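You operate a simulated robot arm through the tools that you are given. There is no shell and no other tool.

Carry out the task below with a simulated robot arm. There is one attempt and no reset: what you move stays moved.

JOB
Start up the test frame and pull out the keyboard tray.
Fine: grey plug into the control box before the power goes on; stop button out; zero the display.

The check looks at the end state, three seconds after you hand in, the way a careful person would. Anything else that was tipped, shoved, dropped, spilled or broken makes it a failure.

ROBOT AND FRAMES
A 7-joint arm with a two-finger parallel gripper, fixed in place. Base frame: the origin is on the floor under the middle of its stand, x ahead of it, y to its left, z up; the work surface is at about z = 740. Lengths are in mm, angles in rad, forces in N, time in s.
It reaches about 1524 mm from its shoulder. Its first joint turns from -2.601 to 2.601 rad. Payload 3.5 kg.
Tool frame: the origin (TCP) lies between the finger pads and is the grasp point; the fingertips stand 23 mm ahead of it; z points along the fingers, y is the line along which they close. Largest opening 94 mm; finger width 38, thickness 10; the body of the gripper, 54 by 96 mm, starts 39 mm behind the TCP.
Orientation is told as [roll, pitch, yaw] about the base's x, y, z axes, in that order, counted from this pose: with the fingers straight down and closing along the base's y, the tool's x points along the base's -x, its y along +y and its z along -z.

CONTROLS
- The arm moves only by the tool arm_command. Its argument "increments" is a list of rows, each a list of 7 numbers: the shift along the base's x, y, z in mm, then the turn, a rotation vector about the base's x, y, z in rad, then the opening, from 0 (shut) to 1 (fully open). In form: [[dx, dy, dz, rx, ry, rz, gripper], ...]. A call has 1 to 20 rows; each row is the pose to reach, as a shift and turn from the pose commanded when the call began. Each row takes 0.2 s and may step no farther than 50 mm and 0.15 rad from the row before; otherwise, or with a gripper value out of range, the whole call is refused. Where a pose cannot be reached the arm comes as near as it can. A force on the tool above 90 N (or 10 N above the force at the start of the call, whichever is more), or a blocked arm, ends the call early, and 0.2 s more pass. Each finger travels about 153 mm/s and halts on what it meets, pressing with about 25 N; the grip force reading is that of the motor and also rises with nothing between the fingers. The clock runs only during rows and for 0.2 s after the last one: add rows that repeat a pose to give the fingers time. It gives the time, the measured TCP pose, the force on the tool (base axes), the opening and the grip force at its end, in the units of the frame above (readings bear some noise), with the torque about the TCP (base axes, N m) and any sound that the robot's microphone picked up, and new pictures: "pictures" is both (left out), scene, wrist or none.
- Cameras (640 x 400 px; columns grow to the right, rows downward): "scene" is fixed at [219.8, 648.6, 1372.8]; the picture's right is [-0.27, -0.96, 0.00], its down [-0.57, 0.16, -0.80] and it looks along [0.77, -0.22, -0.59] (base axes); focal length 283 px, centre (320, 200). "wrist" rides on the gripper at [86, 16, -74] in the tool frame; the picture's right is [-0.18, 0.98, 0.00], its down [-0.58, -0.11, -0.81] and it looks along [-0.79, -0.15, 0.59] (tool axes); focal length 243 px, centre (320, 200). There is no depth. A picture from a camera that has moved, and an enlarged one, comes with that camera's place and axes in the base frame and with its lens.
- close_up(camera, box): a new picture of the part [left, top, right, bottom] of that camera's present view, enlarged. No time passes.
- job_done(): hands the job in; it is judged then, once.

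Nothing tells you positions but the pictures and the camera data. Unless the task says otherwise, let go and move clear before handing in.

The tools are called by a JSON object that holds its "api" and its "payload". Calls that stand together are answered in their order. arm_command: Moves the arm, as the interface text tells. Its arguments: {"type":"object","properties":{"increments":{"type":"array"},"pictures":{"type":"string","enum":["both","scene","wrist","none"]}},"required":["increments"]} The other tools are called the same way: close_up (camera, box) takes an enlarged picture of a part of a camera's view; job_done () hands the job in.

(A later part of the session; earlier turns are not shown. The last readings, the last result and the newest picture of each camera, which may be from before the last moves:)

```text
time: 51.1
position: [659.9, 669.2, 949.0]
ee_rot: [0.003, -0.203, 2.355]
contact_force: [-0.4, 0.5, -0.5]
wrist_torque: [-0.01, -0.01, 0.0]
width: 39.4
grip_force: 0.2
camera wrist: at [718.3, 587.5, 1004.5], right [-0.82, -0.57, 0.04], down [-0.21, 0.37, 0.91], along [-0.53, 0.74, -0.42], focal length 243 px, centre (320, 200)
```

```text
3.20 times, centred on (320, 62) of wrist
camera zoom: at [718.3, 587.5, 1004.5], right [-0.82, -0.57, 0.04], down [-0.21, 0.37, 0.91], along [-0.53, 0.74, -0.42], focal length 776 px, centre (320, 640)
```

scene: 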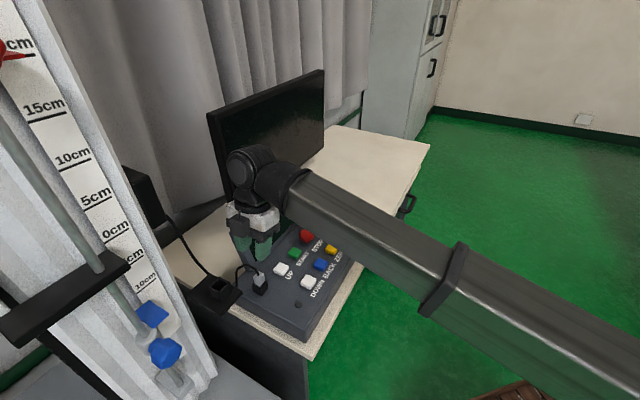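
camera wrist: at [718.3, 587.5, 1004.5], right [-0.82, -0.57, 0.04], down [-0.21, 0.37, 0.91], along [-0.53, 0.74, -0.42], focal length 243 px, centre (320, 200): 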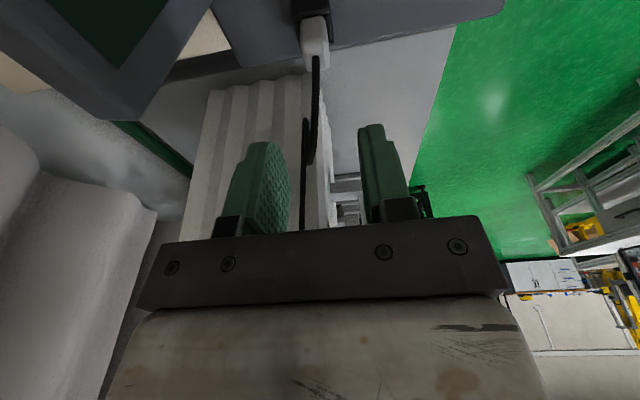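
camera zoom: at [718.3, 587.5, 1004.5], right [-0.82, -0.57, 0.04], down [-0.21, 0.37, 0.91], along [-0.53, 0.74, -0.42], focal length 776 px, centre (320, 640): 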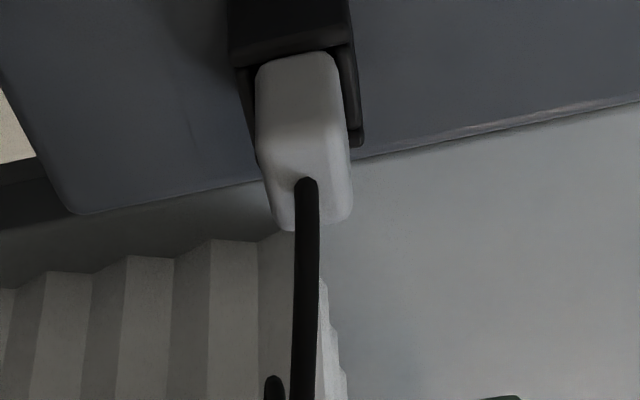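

The plug is in. STOP refines to about (785,528) with its cap at z≈820–830; the knob is at (776,423). I'll level the hand and go above STOP for a close look before pulling.

{"api": "arm_command", "payload": {"increments": [[4, -4, 2, -0.02, -0.02, 0, 0.5], [14, -16, 0, -0.05, -0.05, 0, 0.6], [26, -30, -4, -0.08, -0.08, 0, 0.66], [38, -44, -8, -0.11, -0.11, 0, 0.66], [50, -58, -12, -0.1414, -0.1414, 0, 0.66], [62, -72, -18, -0.1414, -0.1414, 0, 0.66], [74, -86, -24, -0.1414, -0.1414, 0, 0.66], [88, -100, -30, -0.1414, -0.1414, 0, 0.66], [102, -116, -36, -0.1414, -0.1414, 0, 0.66], [114, -130, -42, -0.1414, -0.1414, 0, 0.66], [123, -139, -47, -0.1414, -0.1414, 0, 0.66], [125.5, -141.5, -49, -0.1414, -0.1414, 0, 0.66], [125.5, -141.5, -49, -0.1414, -0.1414, 0, 0.66]], "pictures": "both"}}

{"api": "close_up", "payload": {"camera": "wrist", "box": [240, 0, 420, 220]}}

{"api": "close_up", "payload": {"camera": "scene", "box": [260, 190, 360, 270]}}

```text
time: 53.9
position: [786.2, 525.0, 900.6]
ee_rot: [0.002, -0.002, 2.352]
contact_force: [-0.7, -1.0, 0.0]
wrist_torque: [-0.01, -0.01, -0.04]
width: 61.8
grip_force: 0.2
camera wrist: at [834.6, 454.6, 974.9], right [-0.83, -0.56, 0.0], down [-0.33, 0.49, 0.81], along [-0.46, 0.67, -0.59], focal length 243 px, centre (320, 200)
```

scene: 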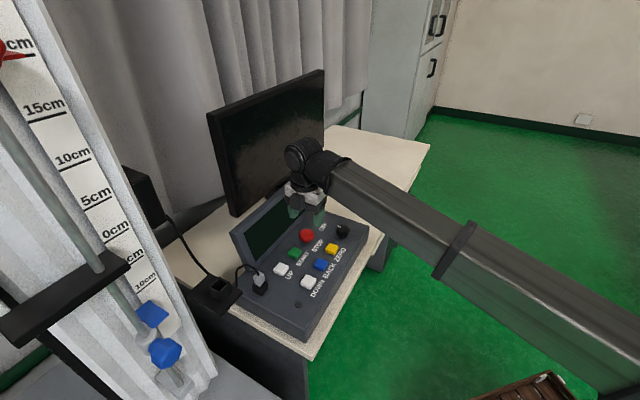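
wrist: 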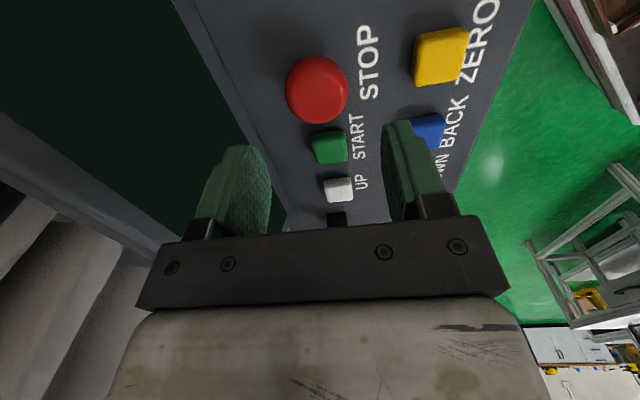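

```text
1.82 times, centred on (330, 110) of wrist
camera zoom: at [834.6, 454.6, 974.9], right [-0.83, -0.56, 0.0], down [-0.33, 0.49, 0.81], along [-0.46, 0.67, -0.59], focal length 441 px, centre (302, 364)
```

zoom: 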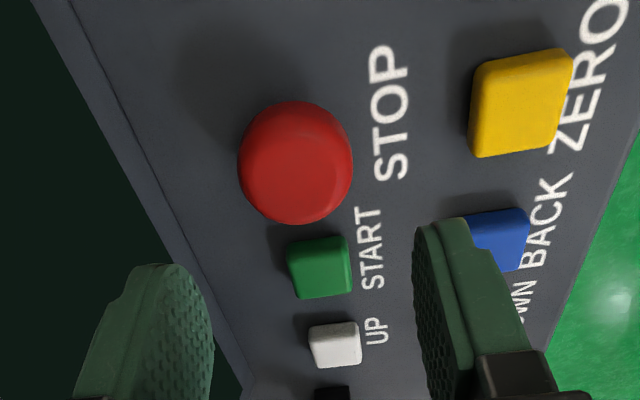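

```text
5.00 times, centred on (310, 230) of scene
camera zoom: at [219.8, 648.6, 1372.8], right [-0.27, -0.96, 0.0], down [-0.57, 0.16, -0.8], along [0.77, -0.22, -0.59], focal length 1416 px, centre (370, 50)
```

zoom: 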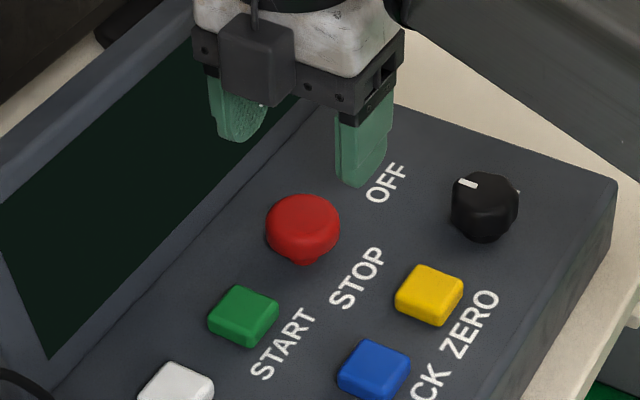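

STOP refines to (788.5,526.5), top z≈826, and the panel grid is consistent. I'll descend around the mushroom cap with the tips staying off the panel.

{"api": "arm_command", "payload": {"increments": [[1, 0.8, -5, 0, 0, 0, 0.66], [2.3, 1.5, -15, 0, 0, 0, 0.66], [2.3, 1.5, -27, 0, 0, 0, 0.66], [2.3, 1.5, -39, 0, 0, 0, 0.66], [2.3, 1.5, -51, 0, 0, 0, 0.66], [2.3, 1.5, -61, 0, 0, 0, 0.66], [2.3, 1.5, -67, 0, 0, 0, 0.66], [2.3, 1.5, -68.5, 0, 0, 0, 0.66], [2.3, 1.5, -68.5, 0, 0, 0, 0.66]], "pictures": "both"}}

{"api": "close_up", "payload": {"camera": "wrist", "box": [220, 60, 420, 240]}}

{"api": "close_up", "payload": {"camera": "scene", "box": [270, 200, 350, 260]}}

```text
time: 55.9
position: [787.3, 529.7, 830.9]
ee_rot: [0.002, 0.0, 2.354]
contact_force: [0.2, 1.1, -1.3]
wrist_torque: [0.0, 0.0, -0.01]
width: 61.8
grip_force: 0.1
camera wrist: at [836.7, 457.2, 905.9], right [-0.83, -0.56, 0.0], down [-0.33, 0.49, 0.81], along [-0.46, 0.67, -0.59], focal length 243 px, centre (320, 200)
```

scene: 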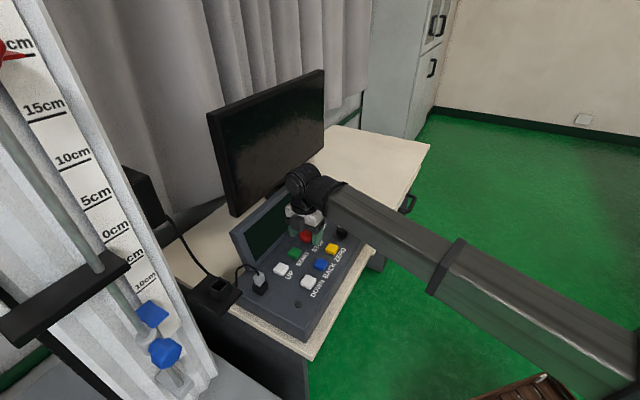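
wrist: 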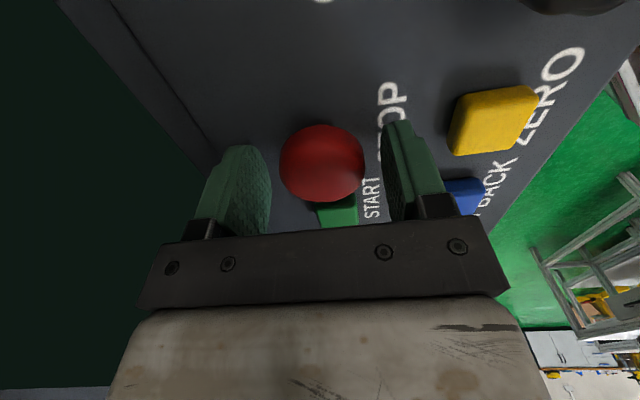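

```text
2.22 times, centred on (320, 150) of wrist
camera zoom: at [836.7, 457.2, 905.9], right [-0.83, -0.56, 0.0], down [-0.33, 0.49, 0.81], along [-0.46, 0.67, -0.59], focal length 539 px, centre (320, 311)
```

zoom: 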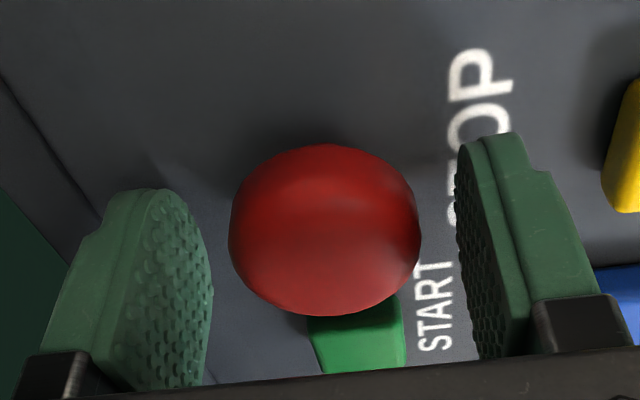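

```text
6.67 times, centred on (310, 230) of scene
camera zoom: at [219.8, 648.6, 1372.8], right [-0.27, -0.96, 0.0], down [-0.57, 0.16, -0.8], along [0.77, -0.22, -0.59], focal length 1888 px, centre (387, 0)
```

zoom: 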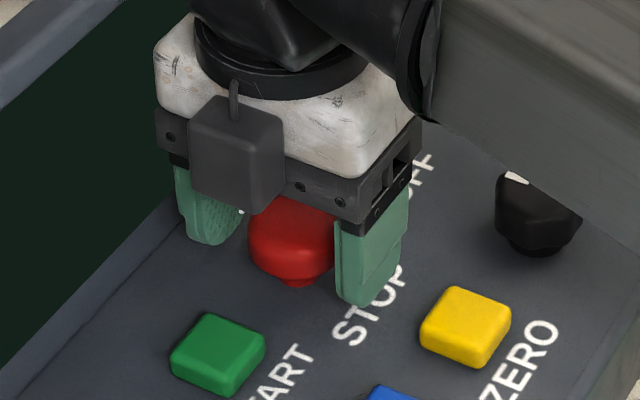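

The cap is centred between the fingers. I'll close on it and read the width.

{"api": "arm_command", "payload": {"increments": [[0, 0, 0, 0, 0, 0, 0.5], [0, 0, 0, 0, 0, 0, 0.3], [0, 0, 0, 0, 0, 0, 0.2], [0, 0, 0, 0, 0, 0, 0.2]], "pictures": "none"}}

{"api": "close_up", "payload": {"camera": "scene", "box": [270, 200, 350, 260]}}

{"api": "close_up", "payload": {"camera": "wrist", "box": [220, 60, 420, 240]}}

```text
time: 56.9
position: [787.4, 528.6, 831.5]
ee_rot: [0.004, -0.003, 2.353]
contact_force: [-9.9, -10.5, -0.5]
wrist_torque: [-0.17, 0.23, 0.0]
width: 40.2
grip_force: 44.8
```

```text
6.67 times, centred on (310, 230) of scene
camera zoom: at [219.8, 648.6, 1372.8], right [-0.27, -0.96, 0.0], down [-0.57, 0.16, -0.8], along [0.77, -0.22, -0.59], focal length 1888 px, centre (387, 0)
```

zoom: 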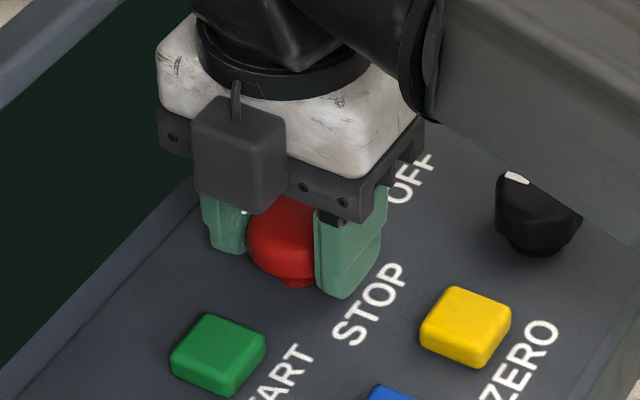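

```text
2.22 times, centred on (320, 150) of wrist
camera zoom: at [836.0, 456.4, 906.1], right [-0.83, -0.56, 0.0], down [-0.33, 0.49, 0.81], along [-0.46, 0.67, -0.59], focal length 539 px, centre (320, 311)
```

zoom: 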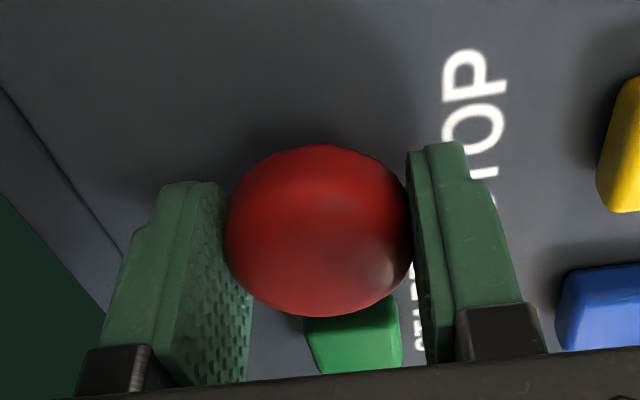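

Gripped at 40 mm. I'll relieve the small side load and pull up gently in 1 mm steps.

{"api": "arm_command", "payload": {"increments": [[-0.7, -0.7, 0, 0, 0, 0, 0.1], [-0.7, -0.7, 1, 0, 0, 0, 0.1], [-0.7, -0.7, 2, 0, 0, 0, 0.1], [-0.7, -0.7, 3, 0, 0, 0, 0.1], [-0.7, -0.7, 4, 0, 0, 0, 0.1], [-0.7, -0.7, 4, 0, 0, 0, 0.1]], "pictures": "none"}}

{"api": "close_up", "payload": {"camera": "scene", "box": [270, 200, 350, 260]}}

{"api": "close_up", "payload": {"camera": "wrist", "box": [220, 60, 420, 240]}}

```text
time: 58.3
position: [786.2, 529.1, 836.3]
ee_rot: [0.001, -0.004, 2.355]
contact_force: [-5.3, -4.0, -1.1]
wrist_torque: [0.01, 0.06, -0.01]
width: 40.4
grip_force: 45.0
```

```text
6.67 times, centred on (310, 230) of scene
camera zoom: at [219.8, 648.6, 1372.8], right [-0.27, -0.96, 0.0], down [-0.57, 0.16, -0.8], along [0.77, -0.22, -0.59], focal length 1888 px, centre (387, 0)
```

zoom: 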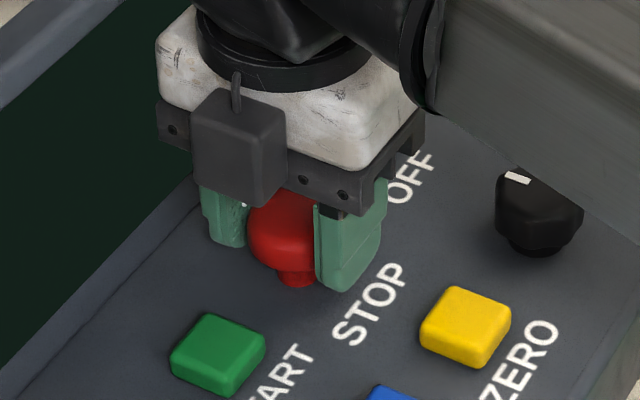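

```text
2.22 times, centred on (320, 150) of wrist
camera zoom: at [835.9, 456.3, 910.0], right [-0.83, -0.56, 0.0], down [-0.33, 0.49, 0.81], along [-0.46, 0.67, -0.59], focal length 539 px, centre (320, 311)
```

zoom: 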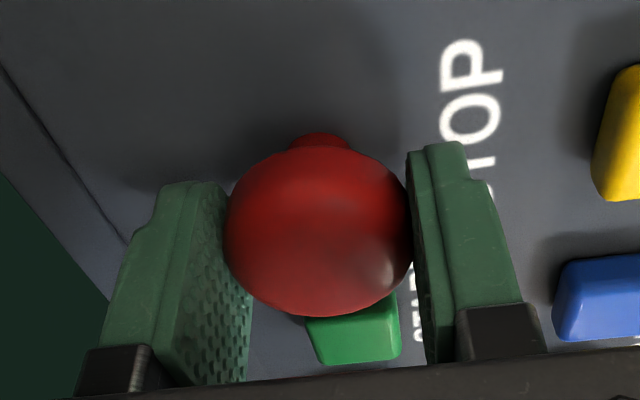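

The STOP cap came up about 4 mm with the hand, so it was pressed in. I'll keep pulling gently until it stops.

{"api": "arm_command", "payload": {"increments": [[0, 0, 1, 0, 0, 0, 0.1], [0, 0, 2, 0, 0, 0, 0.1], [0, 0, 3, 0, 0, 0, 0.1], [0, 0, 4, 0, 0, 0, 0.1], [0, 0, 4, 0, 0, 0, 0.1]], "pictures": "none"}}

{"api": "close_up", "payload": {"camera": "scene", "box": [270, 200, 350, 260]}}

{"api": "close_up", "payload": {"camera": "wrist", "box": [220, 60, 420, 240]}}

```text
time: 59.5
position: [787.0, 528.9, 840.2]
ee_rot: [0.001, -0.001, 2.354]
contact_force: [-2.3, 0.1, 1.6]
wrist_torque: [0.01, 0.03, -0.04]
width: 40.3
grip_force: 45.3
```

```text
6.67 times, centred on (310, 230) of scene
camera zoom: at [219.8, 648.6, 1372.8], right [-0.27, -0.96, 0.0], down [-0.57, 0.16, -0.8], along [0.77, -0.22, -0.59], focal length 1888 px, centre (387, 0)
```

zoom: 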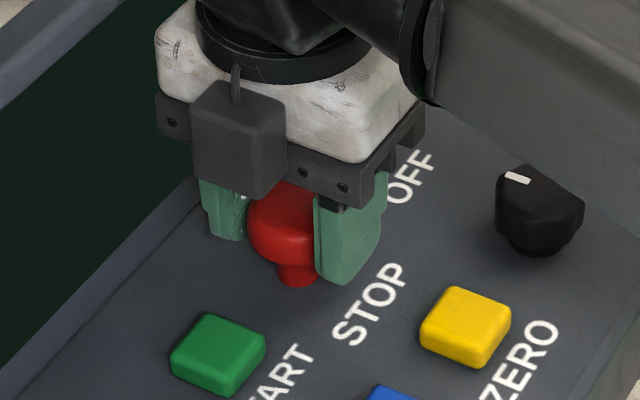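

```text
2.22 times, centred on (320, 150) of wrist
camera zoom: at [835.9, 456.3, 913.9], right [-0.83, -0.56, 0.0], down [-0.33, 0.49, 0.81], along [-0.46, 0.67, -0.59], focal length 539 px, centre (320, 311)
```

zoom: 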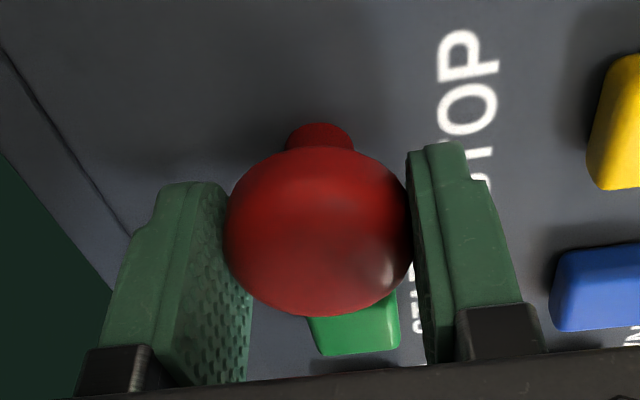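

{"api": "arm_command", "payload": {"increments": [[0, 0, 0.7, 0, 0, 0, 0.1], [0, 0, 1.4, 0, 0, 0, 0.1], [0, 0, 2, 0, 0, 0, 0.1], [0, 0, 2, 0, 0, 0, 0.1]], "pictures": "none"}}

{"api": "close_up", "payload": {"camera": "scene", "box": [270, 200, 350, 260]}}

```text
time: 60.5
position: [786.3, 528.1, 841.2]
ee_rot: [0.003, -0.002, 2.356]
contact_force: [-6.5, -0.4, -0.8]
wrist_torque: [0.0, 0.09, 0.02]
width: 40.5
grip_force: 44.9
```

```text
6.67 times, centred on (310, 230) of scene
camera zoom: at [219.8, 648.6, 1372.8], right [-0.27, -0.96, 0.0], down [-0.57, 0.16, -0.8], along [0.77, -0.22, -0.59], focal length 1888 px, centre (387, 0)
```

zoom: 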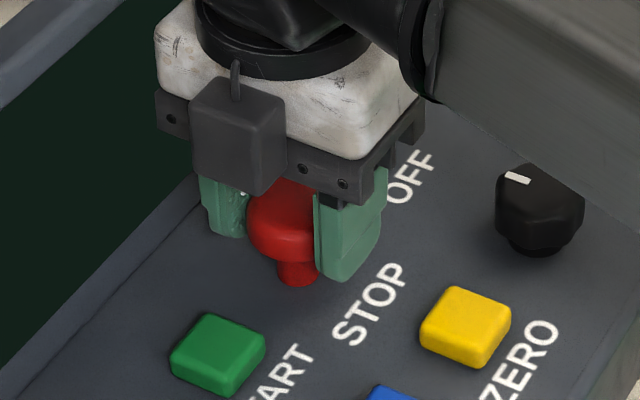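

{"api": "arm_command", "payload": {"increments": [[0, 0, 0.7, 0, 0, 0, 0.1], [0, 0, 1.4, 0, 0, 0, 0.1], [0, 0, 2, 0, 0, 0, 0.1], [0, 0, 2.5, 0, 0, 0, 0.1], [0, 0, 2.5, 0, 0, 0, 0.1]], "pictures": "none"}}

{"api": "close_up", "payload": {"camera": "scene", "box": [270, 200, 350, 260]}}

{"api": "close_up", "payload": {"camera": "wrist", "box": [220, 60, 420, 240]}}

```text
time: 61.7
position: [786.0, 527.8, 842.2]
ee_rot: [0.002, -0.005, 2.354]
contact_force: [-7.0, -0.5, -22.0]
wrist_torque: [0.11, 0.2, -0.03]
width: 40.3
grip_force: 45.1
```

```text
6.67 times, centred on (310, 230) of scene
camera zoom: at [219.8, 648.6, 1372.8], right [-0.27, -0.96, 0.0], down [-0.57, 0.16, -0.8], along [0.77, -0.22, -0.59], focal length 1888 px, centre (387, 0)
```

zoom: 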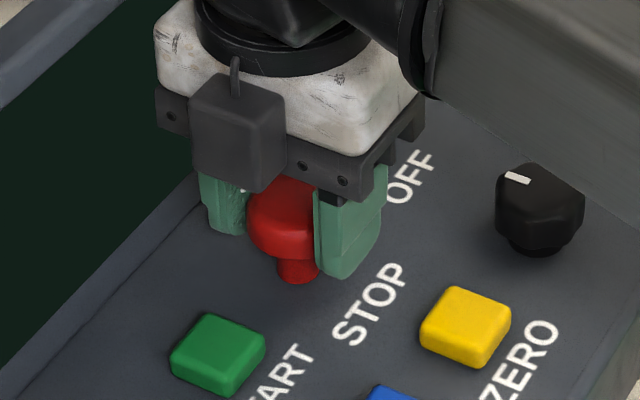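

```text
2.22 times, centred on (320, 150) of wrist
camera zoom: at [836.0, 456.4, 917.2], right [-0.83, -0.56, 0.0], down [-0.33, 0.49, 0.81], along [-0.46, 0.67, -0.59], focal length 539 px, centre (320, 311)
```

zoom: 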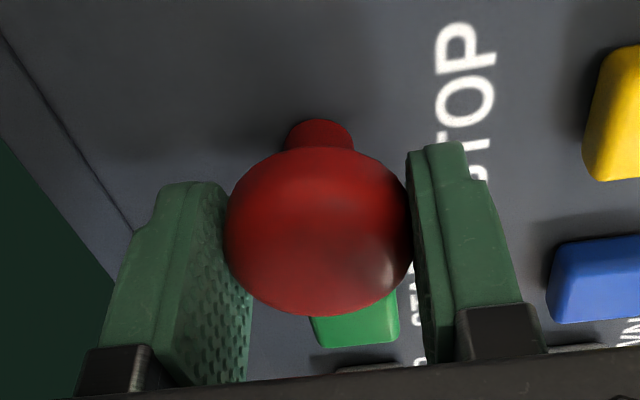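

It has reached its end stop after about 10 mm (22 N resistance). I'll ease the tension, open, and rise clear without pushing it.

{"api": "arm_command", "payload": {"increments": [[0, 0, -1, 0, 0, 0, 0.1], [0, 0, -1, 0, 0, 0, 0.45], [0, 0, -1, 0, 0, 0, 0.66], [0, 0, -1, 0, 0, 0, 0.66], [0, 0, 6, 0, 0, 0, 0.66], [0, 0, 18, 0, 0, 0, 0.66], [0, 0, 32, 0, 0, 0, 0.66], [0, 0, 46, 0, 0, 0, 0.66], [0, 0, 58, 0, 0, 0, 0.66], [0, 0, 62, 0, 0, 0, 0.66], [0, 0, 62, 0, 0, 0, 0.66]], "pictures": "both"}}

{"api": "close_up", "payload": {"camera": "scene", "box": [270, 200, 370, 260]}}

```text
time: 64.1
position: [786.3, 528.8, 906.9]
ee_rot: [0.001, -0.002, 2.353]
contact_force: [0.5, 0.0, 0.6]
wrist_torque: [-0.02, 0.0, 0.01]
width: 62.3
grip_force: 0.0
camera wrist: at [835.3, 456.2, 981.7], right [-0.83, -0.56, 0.0], down [-0.33, 0.49, 0.81], along [-0.46, 0.67, -0.59], focal length 243 px, centre (320, 200)
```

scene: 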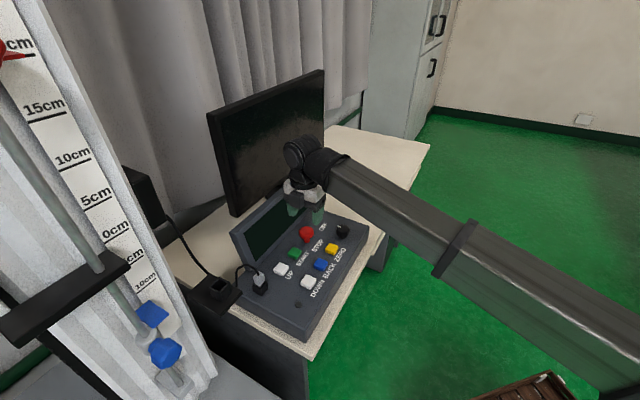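
wrist: 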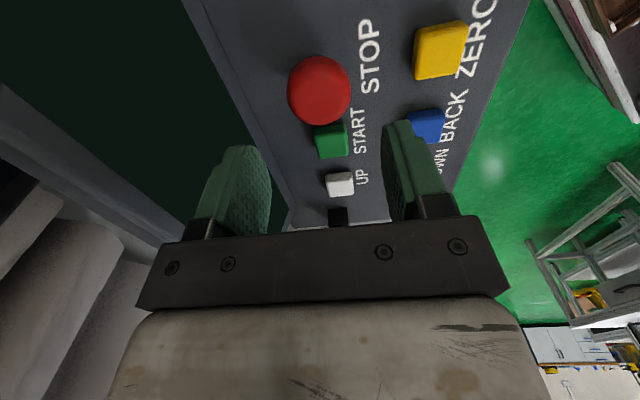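

```text
6.40 times, centred on (320, 230) of scene
camera zoom: at [219.8, 648.6, 1372.8], right [-0.27, -0.96, 0.0], down [-0.57, 0.16, -0.8], along [0.77, -0.22, -0.59], focal length 1812 px, centre (320, 8)
```

zoom: 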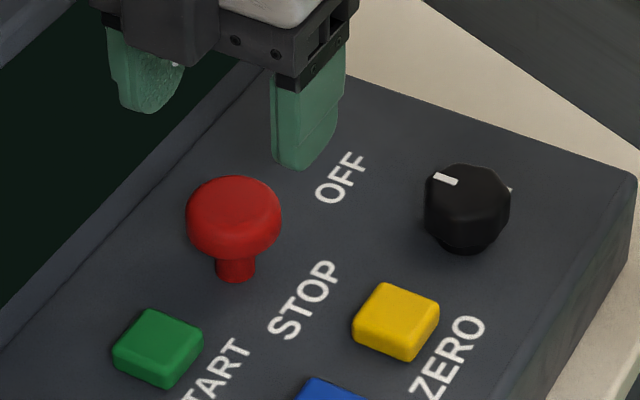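

STOP is now clearly out. Next is the knob at about (780,422), pointing at OFF (toward the display) with ON to its right, so it needs a 90° clockwise turn. I'll move above it and check alignment.

{"api": "arm_command", "payload": {"increments": [[0, -6, 0, 0, 0, 0, 0.6], [-1, -18, 0, 0, 0, 0, 0.6], [-2, -32, 0, 0, 0, 0, 0.6], [-3, -47, 0, 0, 0, 0, 0.6], [-4, -62, -2, 0, 0, 0, 0.6], [-5, -77, -4, 0, 0, 0, 0.6], [-6, -92, -6, 0, 0, 0, 0.6], [-6, -103, -7, 0, 0, 0, 0.6], [-6, -107, -7, 0, 0, 0, 0.6], [-6, -107, -7, 0, 0, 0, 0.6]], "pictures": "both"}}

{"api": "close_up", "payload": {"camera": "wrist", "box": [240, 30, 440, 155]}}

{"api": "close_up", "payload": {"camera": "scene", "box": [300, 200, 400, 260]}}

```text
time: 66.3
position: [780.3, 421.2, 900.7]
ee_rot: [0.001, -0.003, 2.356]
contact_force: [-0.4, 0.1, 0.5]
wrist_torque: [-0.01, 0.0, -0.01]
width: 56.3
grip_force: 0.1
camera wrist: at [829.9, 348.6, 974.7], right [-0.83, -0.56, 0.0], down [-0.33, 0.49, 0.81], along [-0.46, 0.67, -0.59], focal length 243 px, centre (320, 200)
```

scene: 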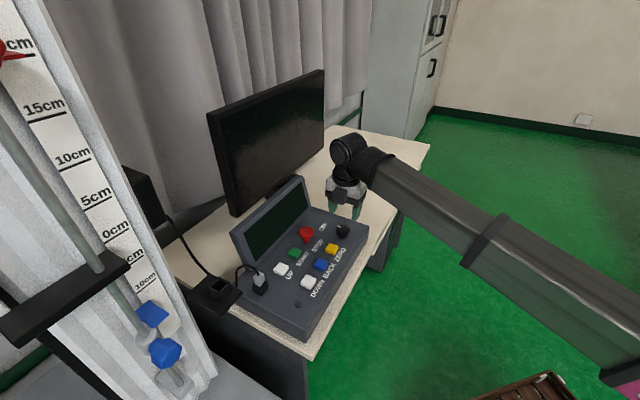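
wrist: 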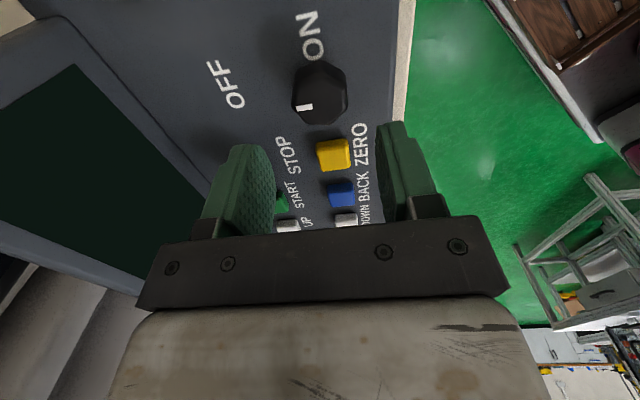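

```text
3.20 times, centred on (340, 92) of wrist
camera zoom: at [829.9, 348.6, 974.7], right [-0.83, -0.56, 0.0], down [-0.33, 0.49, 0.81], along [-0.46, 0.67, -0.59], focal length 776 px, centre (256, 544)
```

zoom: 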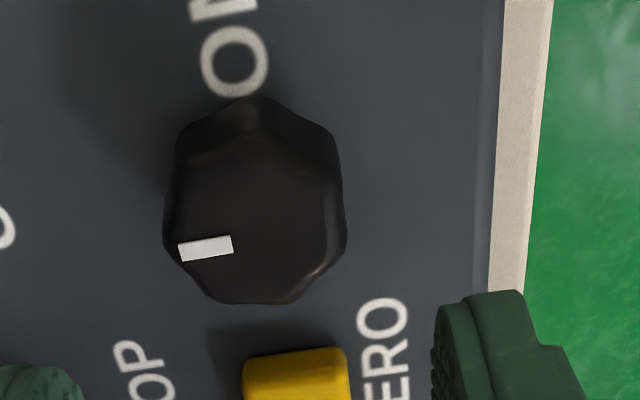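

```text
6.40 times, centred on (350, 230) of scene
camera zoom: at [219.8, 648.6, 1372.8], right [-0.27, -0.96, 0.0], down [-0.57, 0.16, -0.8], along [0.77, -0.22, -0.59], focal length 1812 px, centre (128, 8)
```

zoom: 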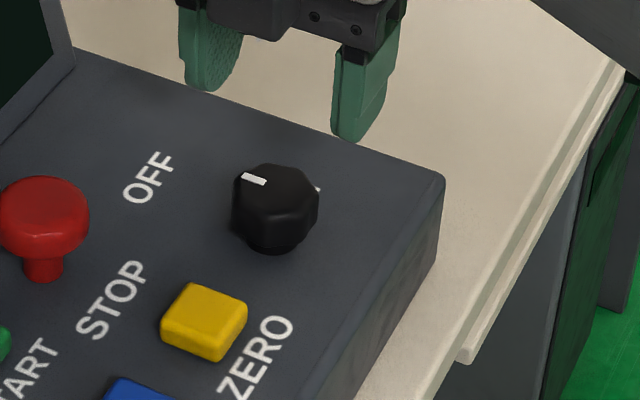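

Knob centre confirmed at about (779,422), top z≈829. I'll descend around it with the tips at z≈812.

{"api": "arm_command", "payload": {"increments": [[-0.6, 0.4, -5, 0, 0, 0, 0.6], [-1.3, 0.8, -15, 0, 0, 0, 0.6], [-1.3, 0.8, -27, 0, 0, 0, 0.6], [-1.3, 0.8, -39, 0, 0, 0, 0.6], [-1.3, 0.8, -50, 0, 0, 0, 0.6], [-1.3, 0.8, -59, 0, 0, 0, 0.6], [-1.3, 0.8, -64, 0, 0, 0, 0.6], [-1.3, 0.8, -66, 0, 0, 0, 0.6], [-1.3, 0.8, -66, 0, 0, 0, 0.6]], "pictures": "none"}}

{"api": "close_up", "payload": {"camera": "wrist", "box": [220, 60, 420, 240]}}

{"api": "close_up", "payload": {"camera": "scene", "box": [300, 200, 400, 260]}}

```text
time: 68.3
position: [779.7, 422.5, 831.7]
ee_rot: [0.002, -0.001, 2.355]
contact_force: [-0.3, 0.5, -0.5]
wrist_torque: [-0.02, 0.02, -0.03]
width: 56.4
grip_force: 0.1
```

```text
2.22 times, centred on (320, 150) of wrist
camera zoom: at [828.7, 349.7, 906.7], right [-0.83, -0.56, 0.0], down [-0.33, 0.49, 0.81], along [-0.46, 0.67, -0.59], focal length 539 px, centre (320, 311)
```

zoom: 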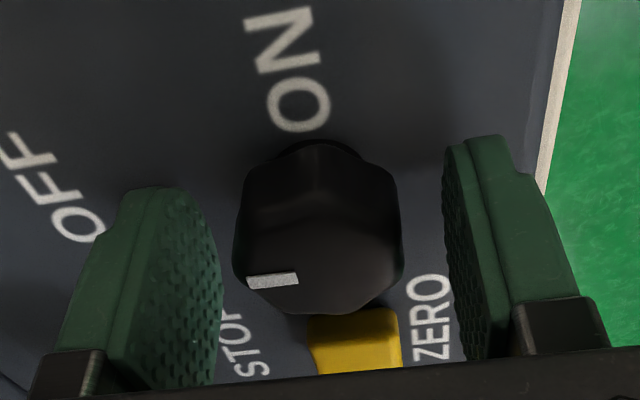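

```text
6.40 times, centred on (350, 230) of scene
camera zoom: at [219.8, 648.6, 1372.8], right [-0.27, -0.96, 0.0], down [-0.57, 0.16, -0.8], along [0.77, -0.22, -0.59], focal length 1812 px, centre (128, 8)
```

zoom: 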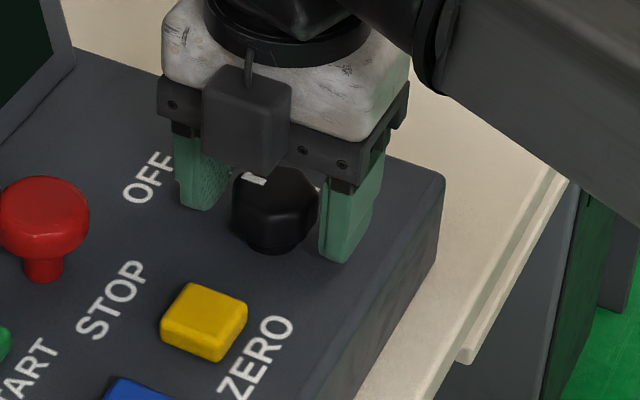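

The knob is between the fingers. I'll close on it.

{"api": "arm_command", "payload": {"increments": [[0, 0, 0, 0, 0, 0, 0.45], [0, 0, 0, 0, 0, 0, 0.25], [0, 0, 0, 0, 0, 0, 0.15], [0, 0, 0, 0, 0, 0, 0.1]], "pictures": "none"}}

{"api": "close_up", "payload": {"camera": "wrist", "box": [220, 60, 420, 240]}}

```text
time: 69.3
position: [780.0, 421.7, 832.2]
ee_rot: [0.002, -0.002, 2.354]
contact_force: [4.6, 4.6, -1.5]
wrist_torque: [0.13, -0.17, -0.01]
width: 39.5
grip_force: 45.6
```

```text
2.22 times, centred on (320, 150) of wrist
camera zoom: at [829.0, 350.0, 906.7], right [-0.83, -0.56, 0.0], down [-0.33, 0.49, 0.81], along [-0.46, 0.67, -0.59], focal length 539 px, centre (320, 311)
```

zoom: 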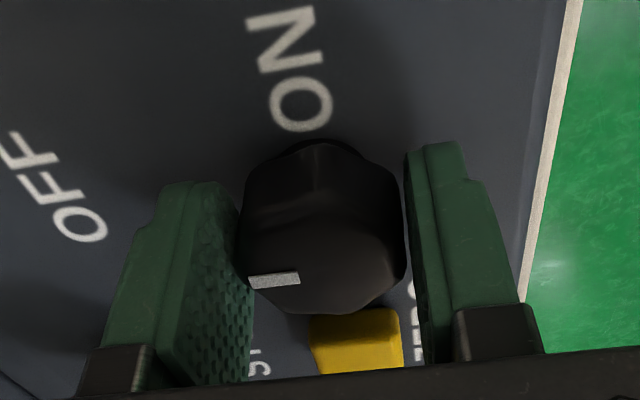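

Gripped. I'll start turning clockwise, checking partway.

{"api": "arm_command", "payload": {"increments": [[0.2, 0.2, 0, 0, 0, -0.05, 0.1], [0.2, 0.2, 0, 0, 0, -0.12, 0.1], [0.2, 0.2, 0, 0, 0, -0.2, 0.1], [0.2, 0.2, 0, 0, 0, -0.28, 0.1], [0.2, 0.2, 0, 0, 0, -0.36, 0.1], [0.2, 0.2, 0, 0, 0, -0.44, 0.1], [0.2, 0.2, 0, 0, 0, -0.5, 0.1], [0.2, 0.2, 0, 0, 0, -0.5, 0.1]], "pictures": "scene"}}

{"api": "close_up", "payload": {"camera": "wrist", "box": [220, 60, 420, 240]}}

```text
time: 71.1
position: [779.4, 422.2, 832.7]
ee_rot: [0.002, -0.001, 1.854]
contact_force: [-7.7, -2.2, -22.2]
wrist_torque: [0.01, 0.23, 0.0]
width: 39.2
grip_force: 44.8
```

scene: 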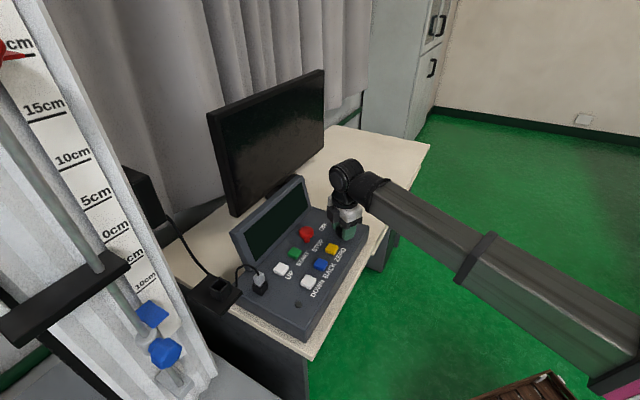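

```text
2.22 times, centred on (320, 150) of wrist
camera zoom: at [787.7, 334.9, 906.8], right [-1.0, -0.1, 0.0], down [-0.05, 0.59, 0.81], along [-0.08, 0.8, -0.59], focal length 539 px, centre (320, 311)
```

zoom: 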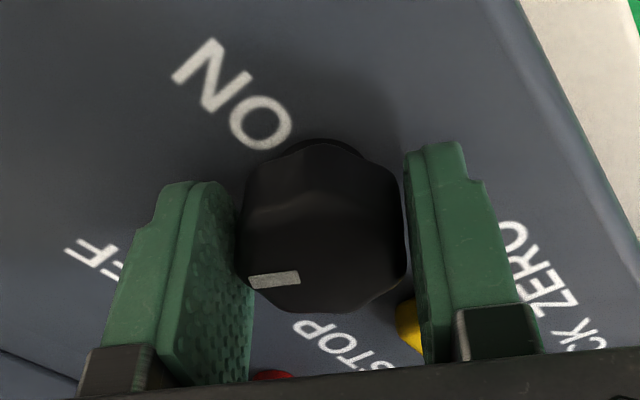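

The knob turns with the hand. I'll continue the turn, easing slightly down to relieve the small pull.

{"api": "arm_command", "payload": {"increments": [[0, 0, -0.5, 0, 0, -0.06, 0.1], [0, 0, -0.7, 0, 0, -0.14, 0.1], [0, 0, -0.7, 0, 0, -0.22, 0.1], [0, 0, -0.7, 0, 0, -0.3, 0.1], [0, 0, -0.7, 0, 0, -0.38, 0.1], [0, 0, -0.7, 0, 0, -0.46, 0.1], [0, 0, -0.7, 0, 0, -0.54, 0.1], [0, 0, -0.7, 0, 0, -0.6, 0.1], [0, 0, -0.7, 0, 0, -0.6, 0.1]], "pictures": "scene"}}

{"api": "close_up", "payload": {"camera": "wrist", "box": [220, 60, 420, 240]}}

```text
time: 73.1
position: [778.4, 422.6, 833.0]
ee_rot: [0.003, -0.001, 1.252]
contact_force: [-21.0, -4.8, -12.6]
wrist_torque: [-0.13, 0.36, -0.03]
width: 39.5
grip_force: 45.4
```

scene: 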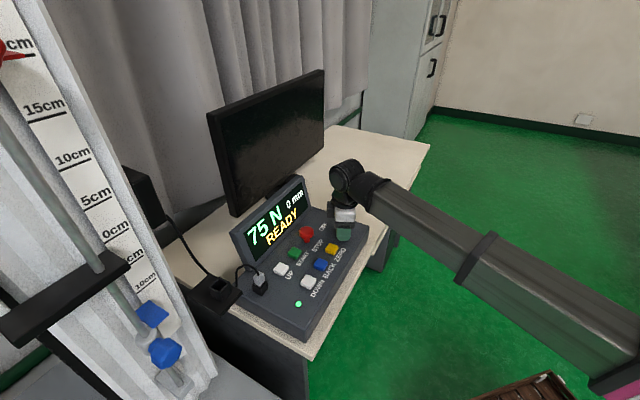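

```text
2.22 times, centred on (320, 150) of wrist
camera zoom: at [736.0, 345.2, 906.9], right [-0.88, 0.48, 0.0], down [0.29, 0.52, 0.81], along [0.39, 0.71, -0.59], focal length 539 px, centre (320, 311)
```

zoom: 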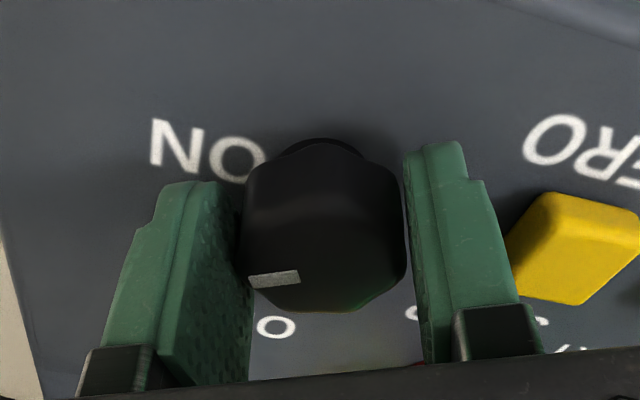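

Power came on: the display reads "75 N, 0 mm, READY". I'll finish the turn to the full 90° so the pointer sits on ON.

{"api": "arm_command", "payload": {"increments": [[-1, 0, -0.4, 0, 0, -0.06, 0.1], [-1.2, 0, -0.5, 0, 0, -0.14, 0.1], [-1.2, 0, -0.5, 0, 0, -0.22, 0.1], [-1.2, 0, -0.5, 0, 0, -0.3, 0.1], [-1.2, 0, -0.5, 0, 0, -0.38, 0.1], [-1.2, 0, -0.5, 0, 0, -0.46, 0.1], [-1.2, 0, -0.5, 0, 0, -0.468, 0.1]], "pictures": "scene"}}

{"api": "close_up", "payload": {"camera": "wrist", "box": [220, 60, 420, 240]}}

{"api": "close_up", "payload": {"camera": "scene", "box": [220, 170, 380, 290]}}

```text
time: 74.7
position: [778.2, 422.4, 832.3]
ee_rot: [0.002, -0.002, 0.785]
contact_force: [-10.1, -4.0, 9.7]
wrist_torque: [-0.36, 0.3, 0.03]
width: 39.5
grip_force: 44.9
```

scene: 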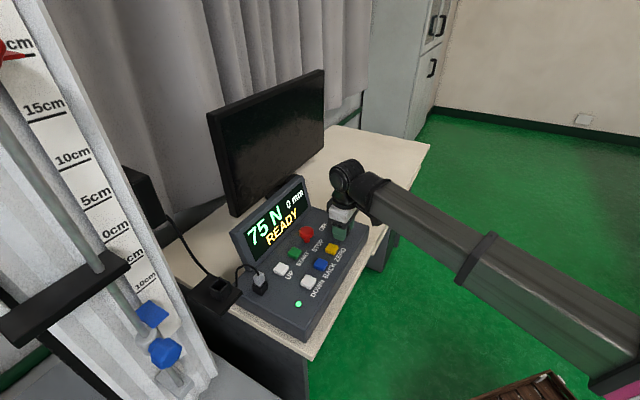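

```text
2.22 times, centred on (320, 150) of wrist
camera zoom: at [704.9, 372.8, 906.7], right [-0.56, 0.83, 0.0], down [0.49, 0.33, 0.81], along [0.67, 0.46, -0.59], focal length 539 px, centre (320, 311)
```

zoom: 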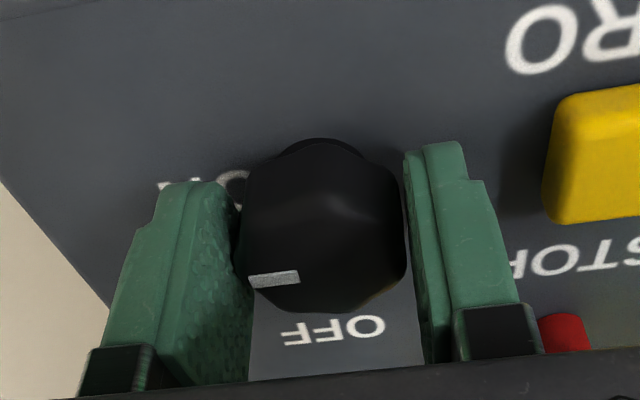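

```text
3.33 times, centred on (300, 230) of scene
camera zoom: at [219.8, 648.6, 1372.8], right [-0.27, -0.96, 0.0], down [-0.57, 0.16, -0.8], along [0.77, -0.22, -0.59], focal length 944 px, centre (387, 100)
```

zoom: 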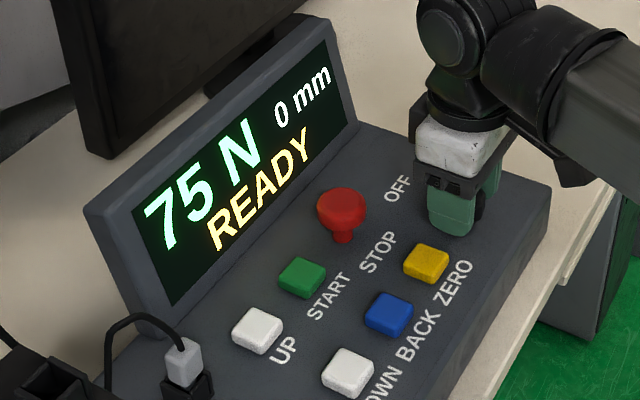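

Knob is at ON and the display shows READY. I'll release the knob, rise, and look at it.

{"api": "arm_command", "payload": {"increments": [[0, 0, 0, 0, 0, 0, 0.1], [0, 0, 0, 0, 0, 0, 0.4], [0, 0, 0, 0, 0, 0, 0.56], [0, 0, 0, 0, 0, 0, 0.56], [0, 0, 6, 0, 0, 0, 0.56], [0, 0, 18, 0, 0, 0, 0.56], [0, 0, 30, 0, 0, 0, 0.56], [0, 0, 42, 0, 0, 0, 0.56], [0, 0, 54, 0, 0, 0, 0.56], [0, 0, 62, 0, 0, 0, 0.4], [0, 0, 65, 0, 0, 0, 0.2], [0, 0, 65, 0, 0, 0, 0]], "pictures": "both"}}

{"api": "close_up", "payload": {"camera": "wrist", "box": [220, 20, 480, 200]}}

{"api": "close_up", "payload": {"camera": "scene", "box": [290, 215, 370, 265]}}

```text
time: 77.3
position: [778.5, 422.6, 896.0]
ee_rot: [0.003, -0.002, 0.787]
contact_force: [-0.2, -0.3, -0.1]
wrist_torque: [-0.03, -0.01, 0.02]
width: 0.0
grip_force: 25.1
camera wrist: at [705.3, 373.5, 971.0], right [-0.57, 0.82, 0.0], down [0.49, 0.33, 0.81], along [0.66, 0.46, -0.59], focal length 243 px, centre (320, 200)
```

scene: 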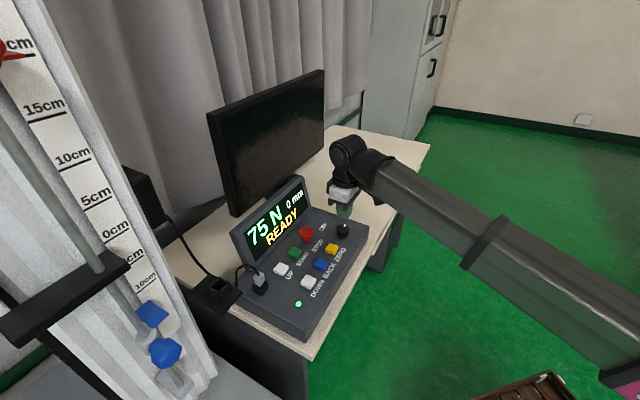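
wrist: 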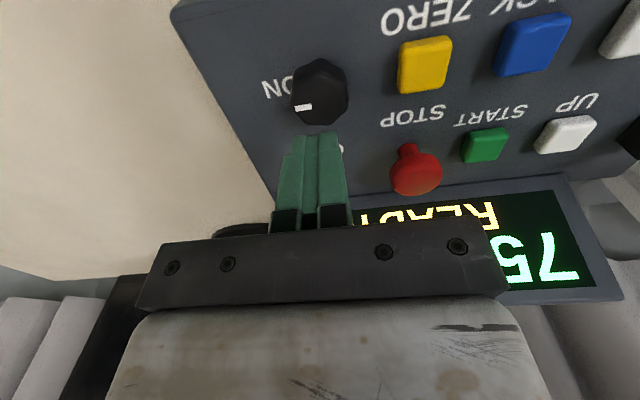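

```text
2.22 times, centred on (350, 110) of wrist
camera zoom: at [705.3, 373.5, 971.0], right [-0.57, 0.82, 0.0], down [0.49, 0.33, 0.81], along [0.66, 0.46, -0.59], focal length 539 px, centre (253, 400)
```

zoom: 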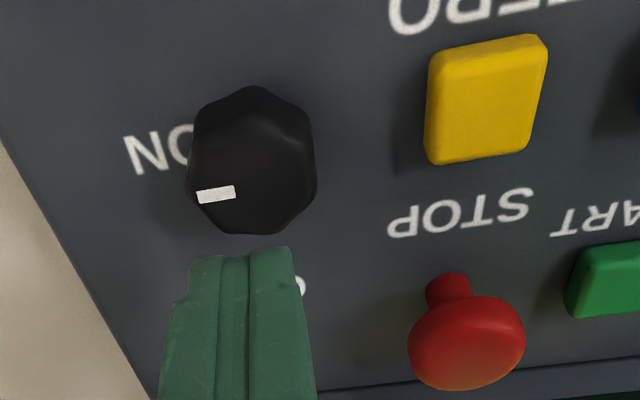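

```text
8.00 times, centred on (330, 240) of scene
camera zoom: at [219.8, 648.6, 1372.8], right [-0.27, -0.96, 0.0], down [-0.57, 0.16, -0.8], along [0.77, -0.22, -0.59], focal length 2265 px, centre (240, -120)
```

zoom: 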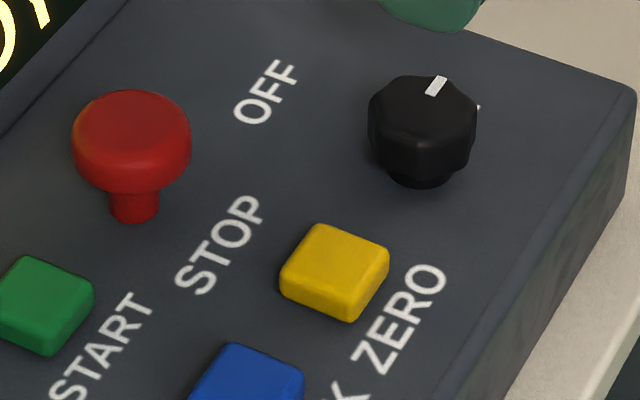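

Knob on ON, STOP out. Next I'll move the closed fingers above ZERO (about (730,470.5)).

{"api": "arm_command", "payload": {"increments": [[-4, 4, 0, 0, 0, 0, 0], [-14, 14, 0, 0, 0, 0, 0], [-25, 25, -2, 0, 0, 0, 0], [-36, 36, -8, 0, 0, 0, 0], [-45, 44, -16, 0, 0, 0, 0], [-48.5, 47.9, -26, 0, 0, 0, 0], [-48.5, 47.9, -38, 0, 0, 0, 0], [-48.5, 47.9, -48, 0, 0, 0, 0], [-48.5, 47.9, -50, 0, 0, 0, 0], [-48.5, 47.9, -50, 0, 0, 0, 0]], "pictures": "none"}}

{"api": "close_up", "payload": {"camera": "wrist", "box": [240, 60, 420, 200]}}

{"api": "close_up", "payload": {"camera": "scene", "box": [290, 215, 370, 275]}}

```text
time: 79.5
position: [730.2, 471.0, 845.3]
ee_rot: [0.003, -0.002, 0.788]
contact_force: [-0.7, -0.4, 0.2]
wrist_torque: [0.04, 0.0, 0.03]
width: 0.1
grip_force: 25.1
```

```text
2.86 times, centred on (330, 130) of wrist
camera zoom: at [657.3, 420.5, 921.5], right [-0.57, 0.82, 0.0], down [0.49, 0.33, 0.81], along [0.67, 0.46, -0.59], focal length 693 px, centre (291, 400)
```

zoom: 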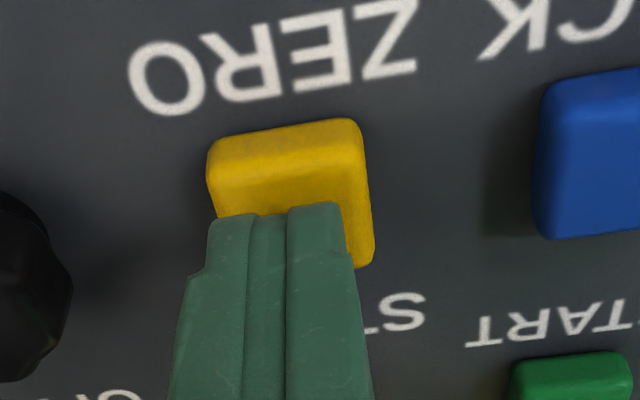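

```text
6.67 times, centred on (330, 245) of scene
camera zoom: at [219.8, 648.6, 1372.8], right [-0.27, -0.96, 0.0], down [-0.57, 0.16, -0.8], along [0.77, -0.22, -0.59], focal length 1888 px, centre (253, -100)
```

zoom: 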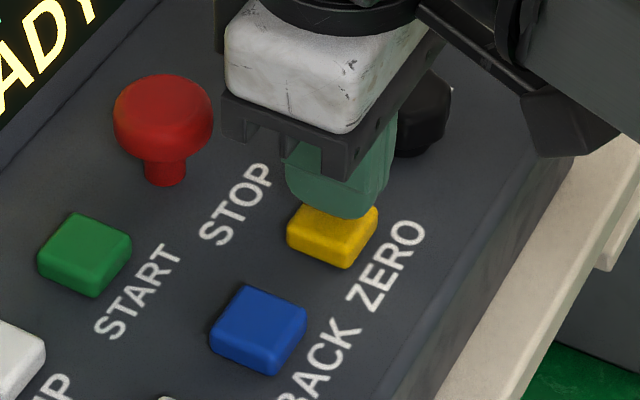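

The fingertips are centred over ZERO. I'll press gently in small steps.

{"api": "arm_command", "payload": {"increments": [[0, 0, -3, 0, 0, 0, 0], [0, 0, -6, 0, 0, 0, 0], [0, 0, -8, 0, 0, 0, 0], [0, 0, -9.5, 0, 0, 0, 0], [0, 0, -9.5, 0, 0, 0, 0]], "pictures": "none"}}

{"api": "close_up", "payload": {"camera": "scene", "box": [230, 175, 370, 275]}}

```text
time: 80.7
position: [730.2, 470.1, 837.9]
ee_rot: [0.002, -0.005, 0.788]
contact_force: [0.1, -0.6, 0.4]
wrist_torque: [-0.04, -0.01, -0.03]
width: 0.3
grip_force: 25.0
```

```text
4.00 times, centred on (300, 225) of scene
camera zoom: at [219.8, 648.6, 1372.8], right [-0.27, -0.96, 0.0], down [-0.57, 0.16, -0.8], along [0.77, -0.22, -0.59], focal length 1132 px, centre (400, 100)
```

zoom: 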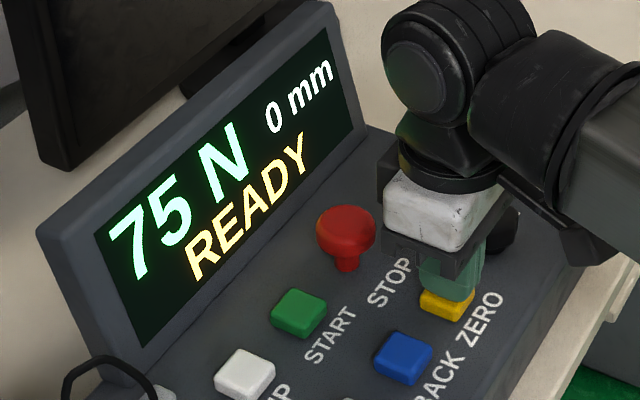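

{"api": "arm_command", "payload": {"increments": [[0, 0, -1, 0, 0, 0, 0], [0, 0, -2, 0, 0, 0, 0], [0, 0, -3, 0, 0, 0, 0], [0, 0, -3, 0, 0, 0, 0]], "pictures": "none"}}

{"api": "close_up", "payload": {"camera": "scene", "box": [230, 175, 370, 275]}}

```text
time: 81.7
position: [730.4, 469.2, 834.2]
ee_rot: [0.001, -0.002, 0.788]
contact_force: [1.4, 0.6, 2.0]
wrist_torque: [-0.03, -0.02, 0.02]
width: 0.0
grip_force: 25.7
heard: click
```

```text
4.00 times, centred on (300, 225) of scene
camera zoom: at [219.8, 648.6, 1372.8], right [-0.27, -0.96, 0.0], down [-0.57, 0.16, -0.8], along [0.77, -0.22, -0.59], focal length 1132 px, centre (400, 100)
```

zoom: 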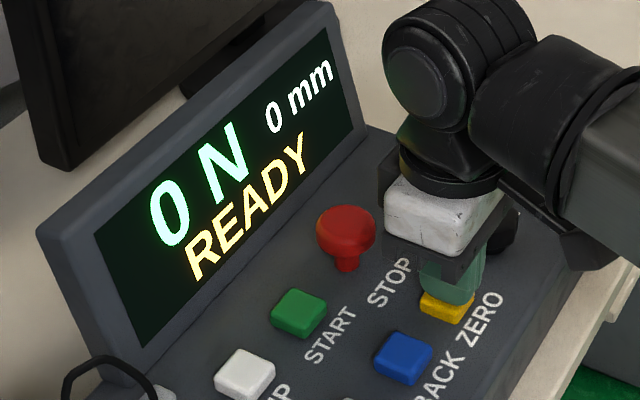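

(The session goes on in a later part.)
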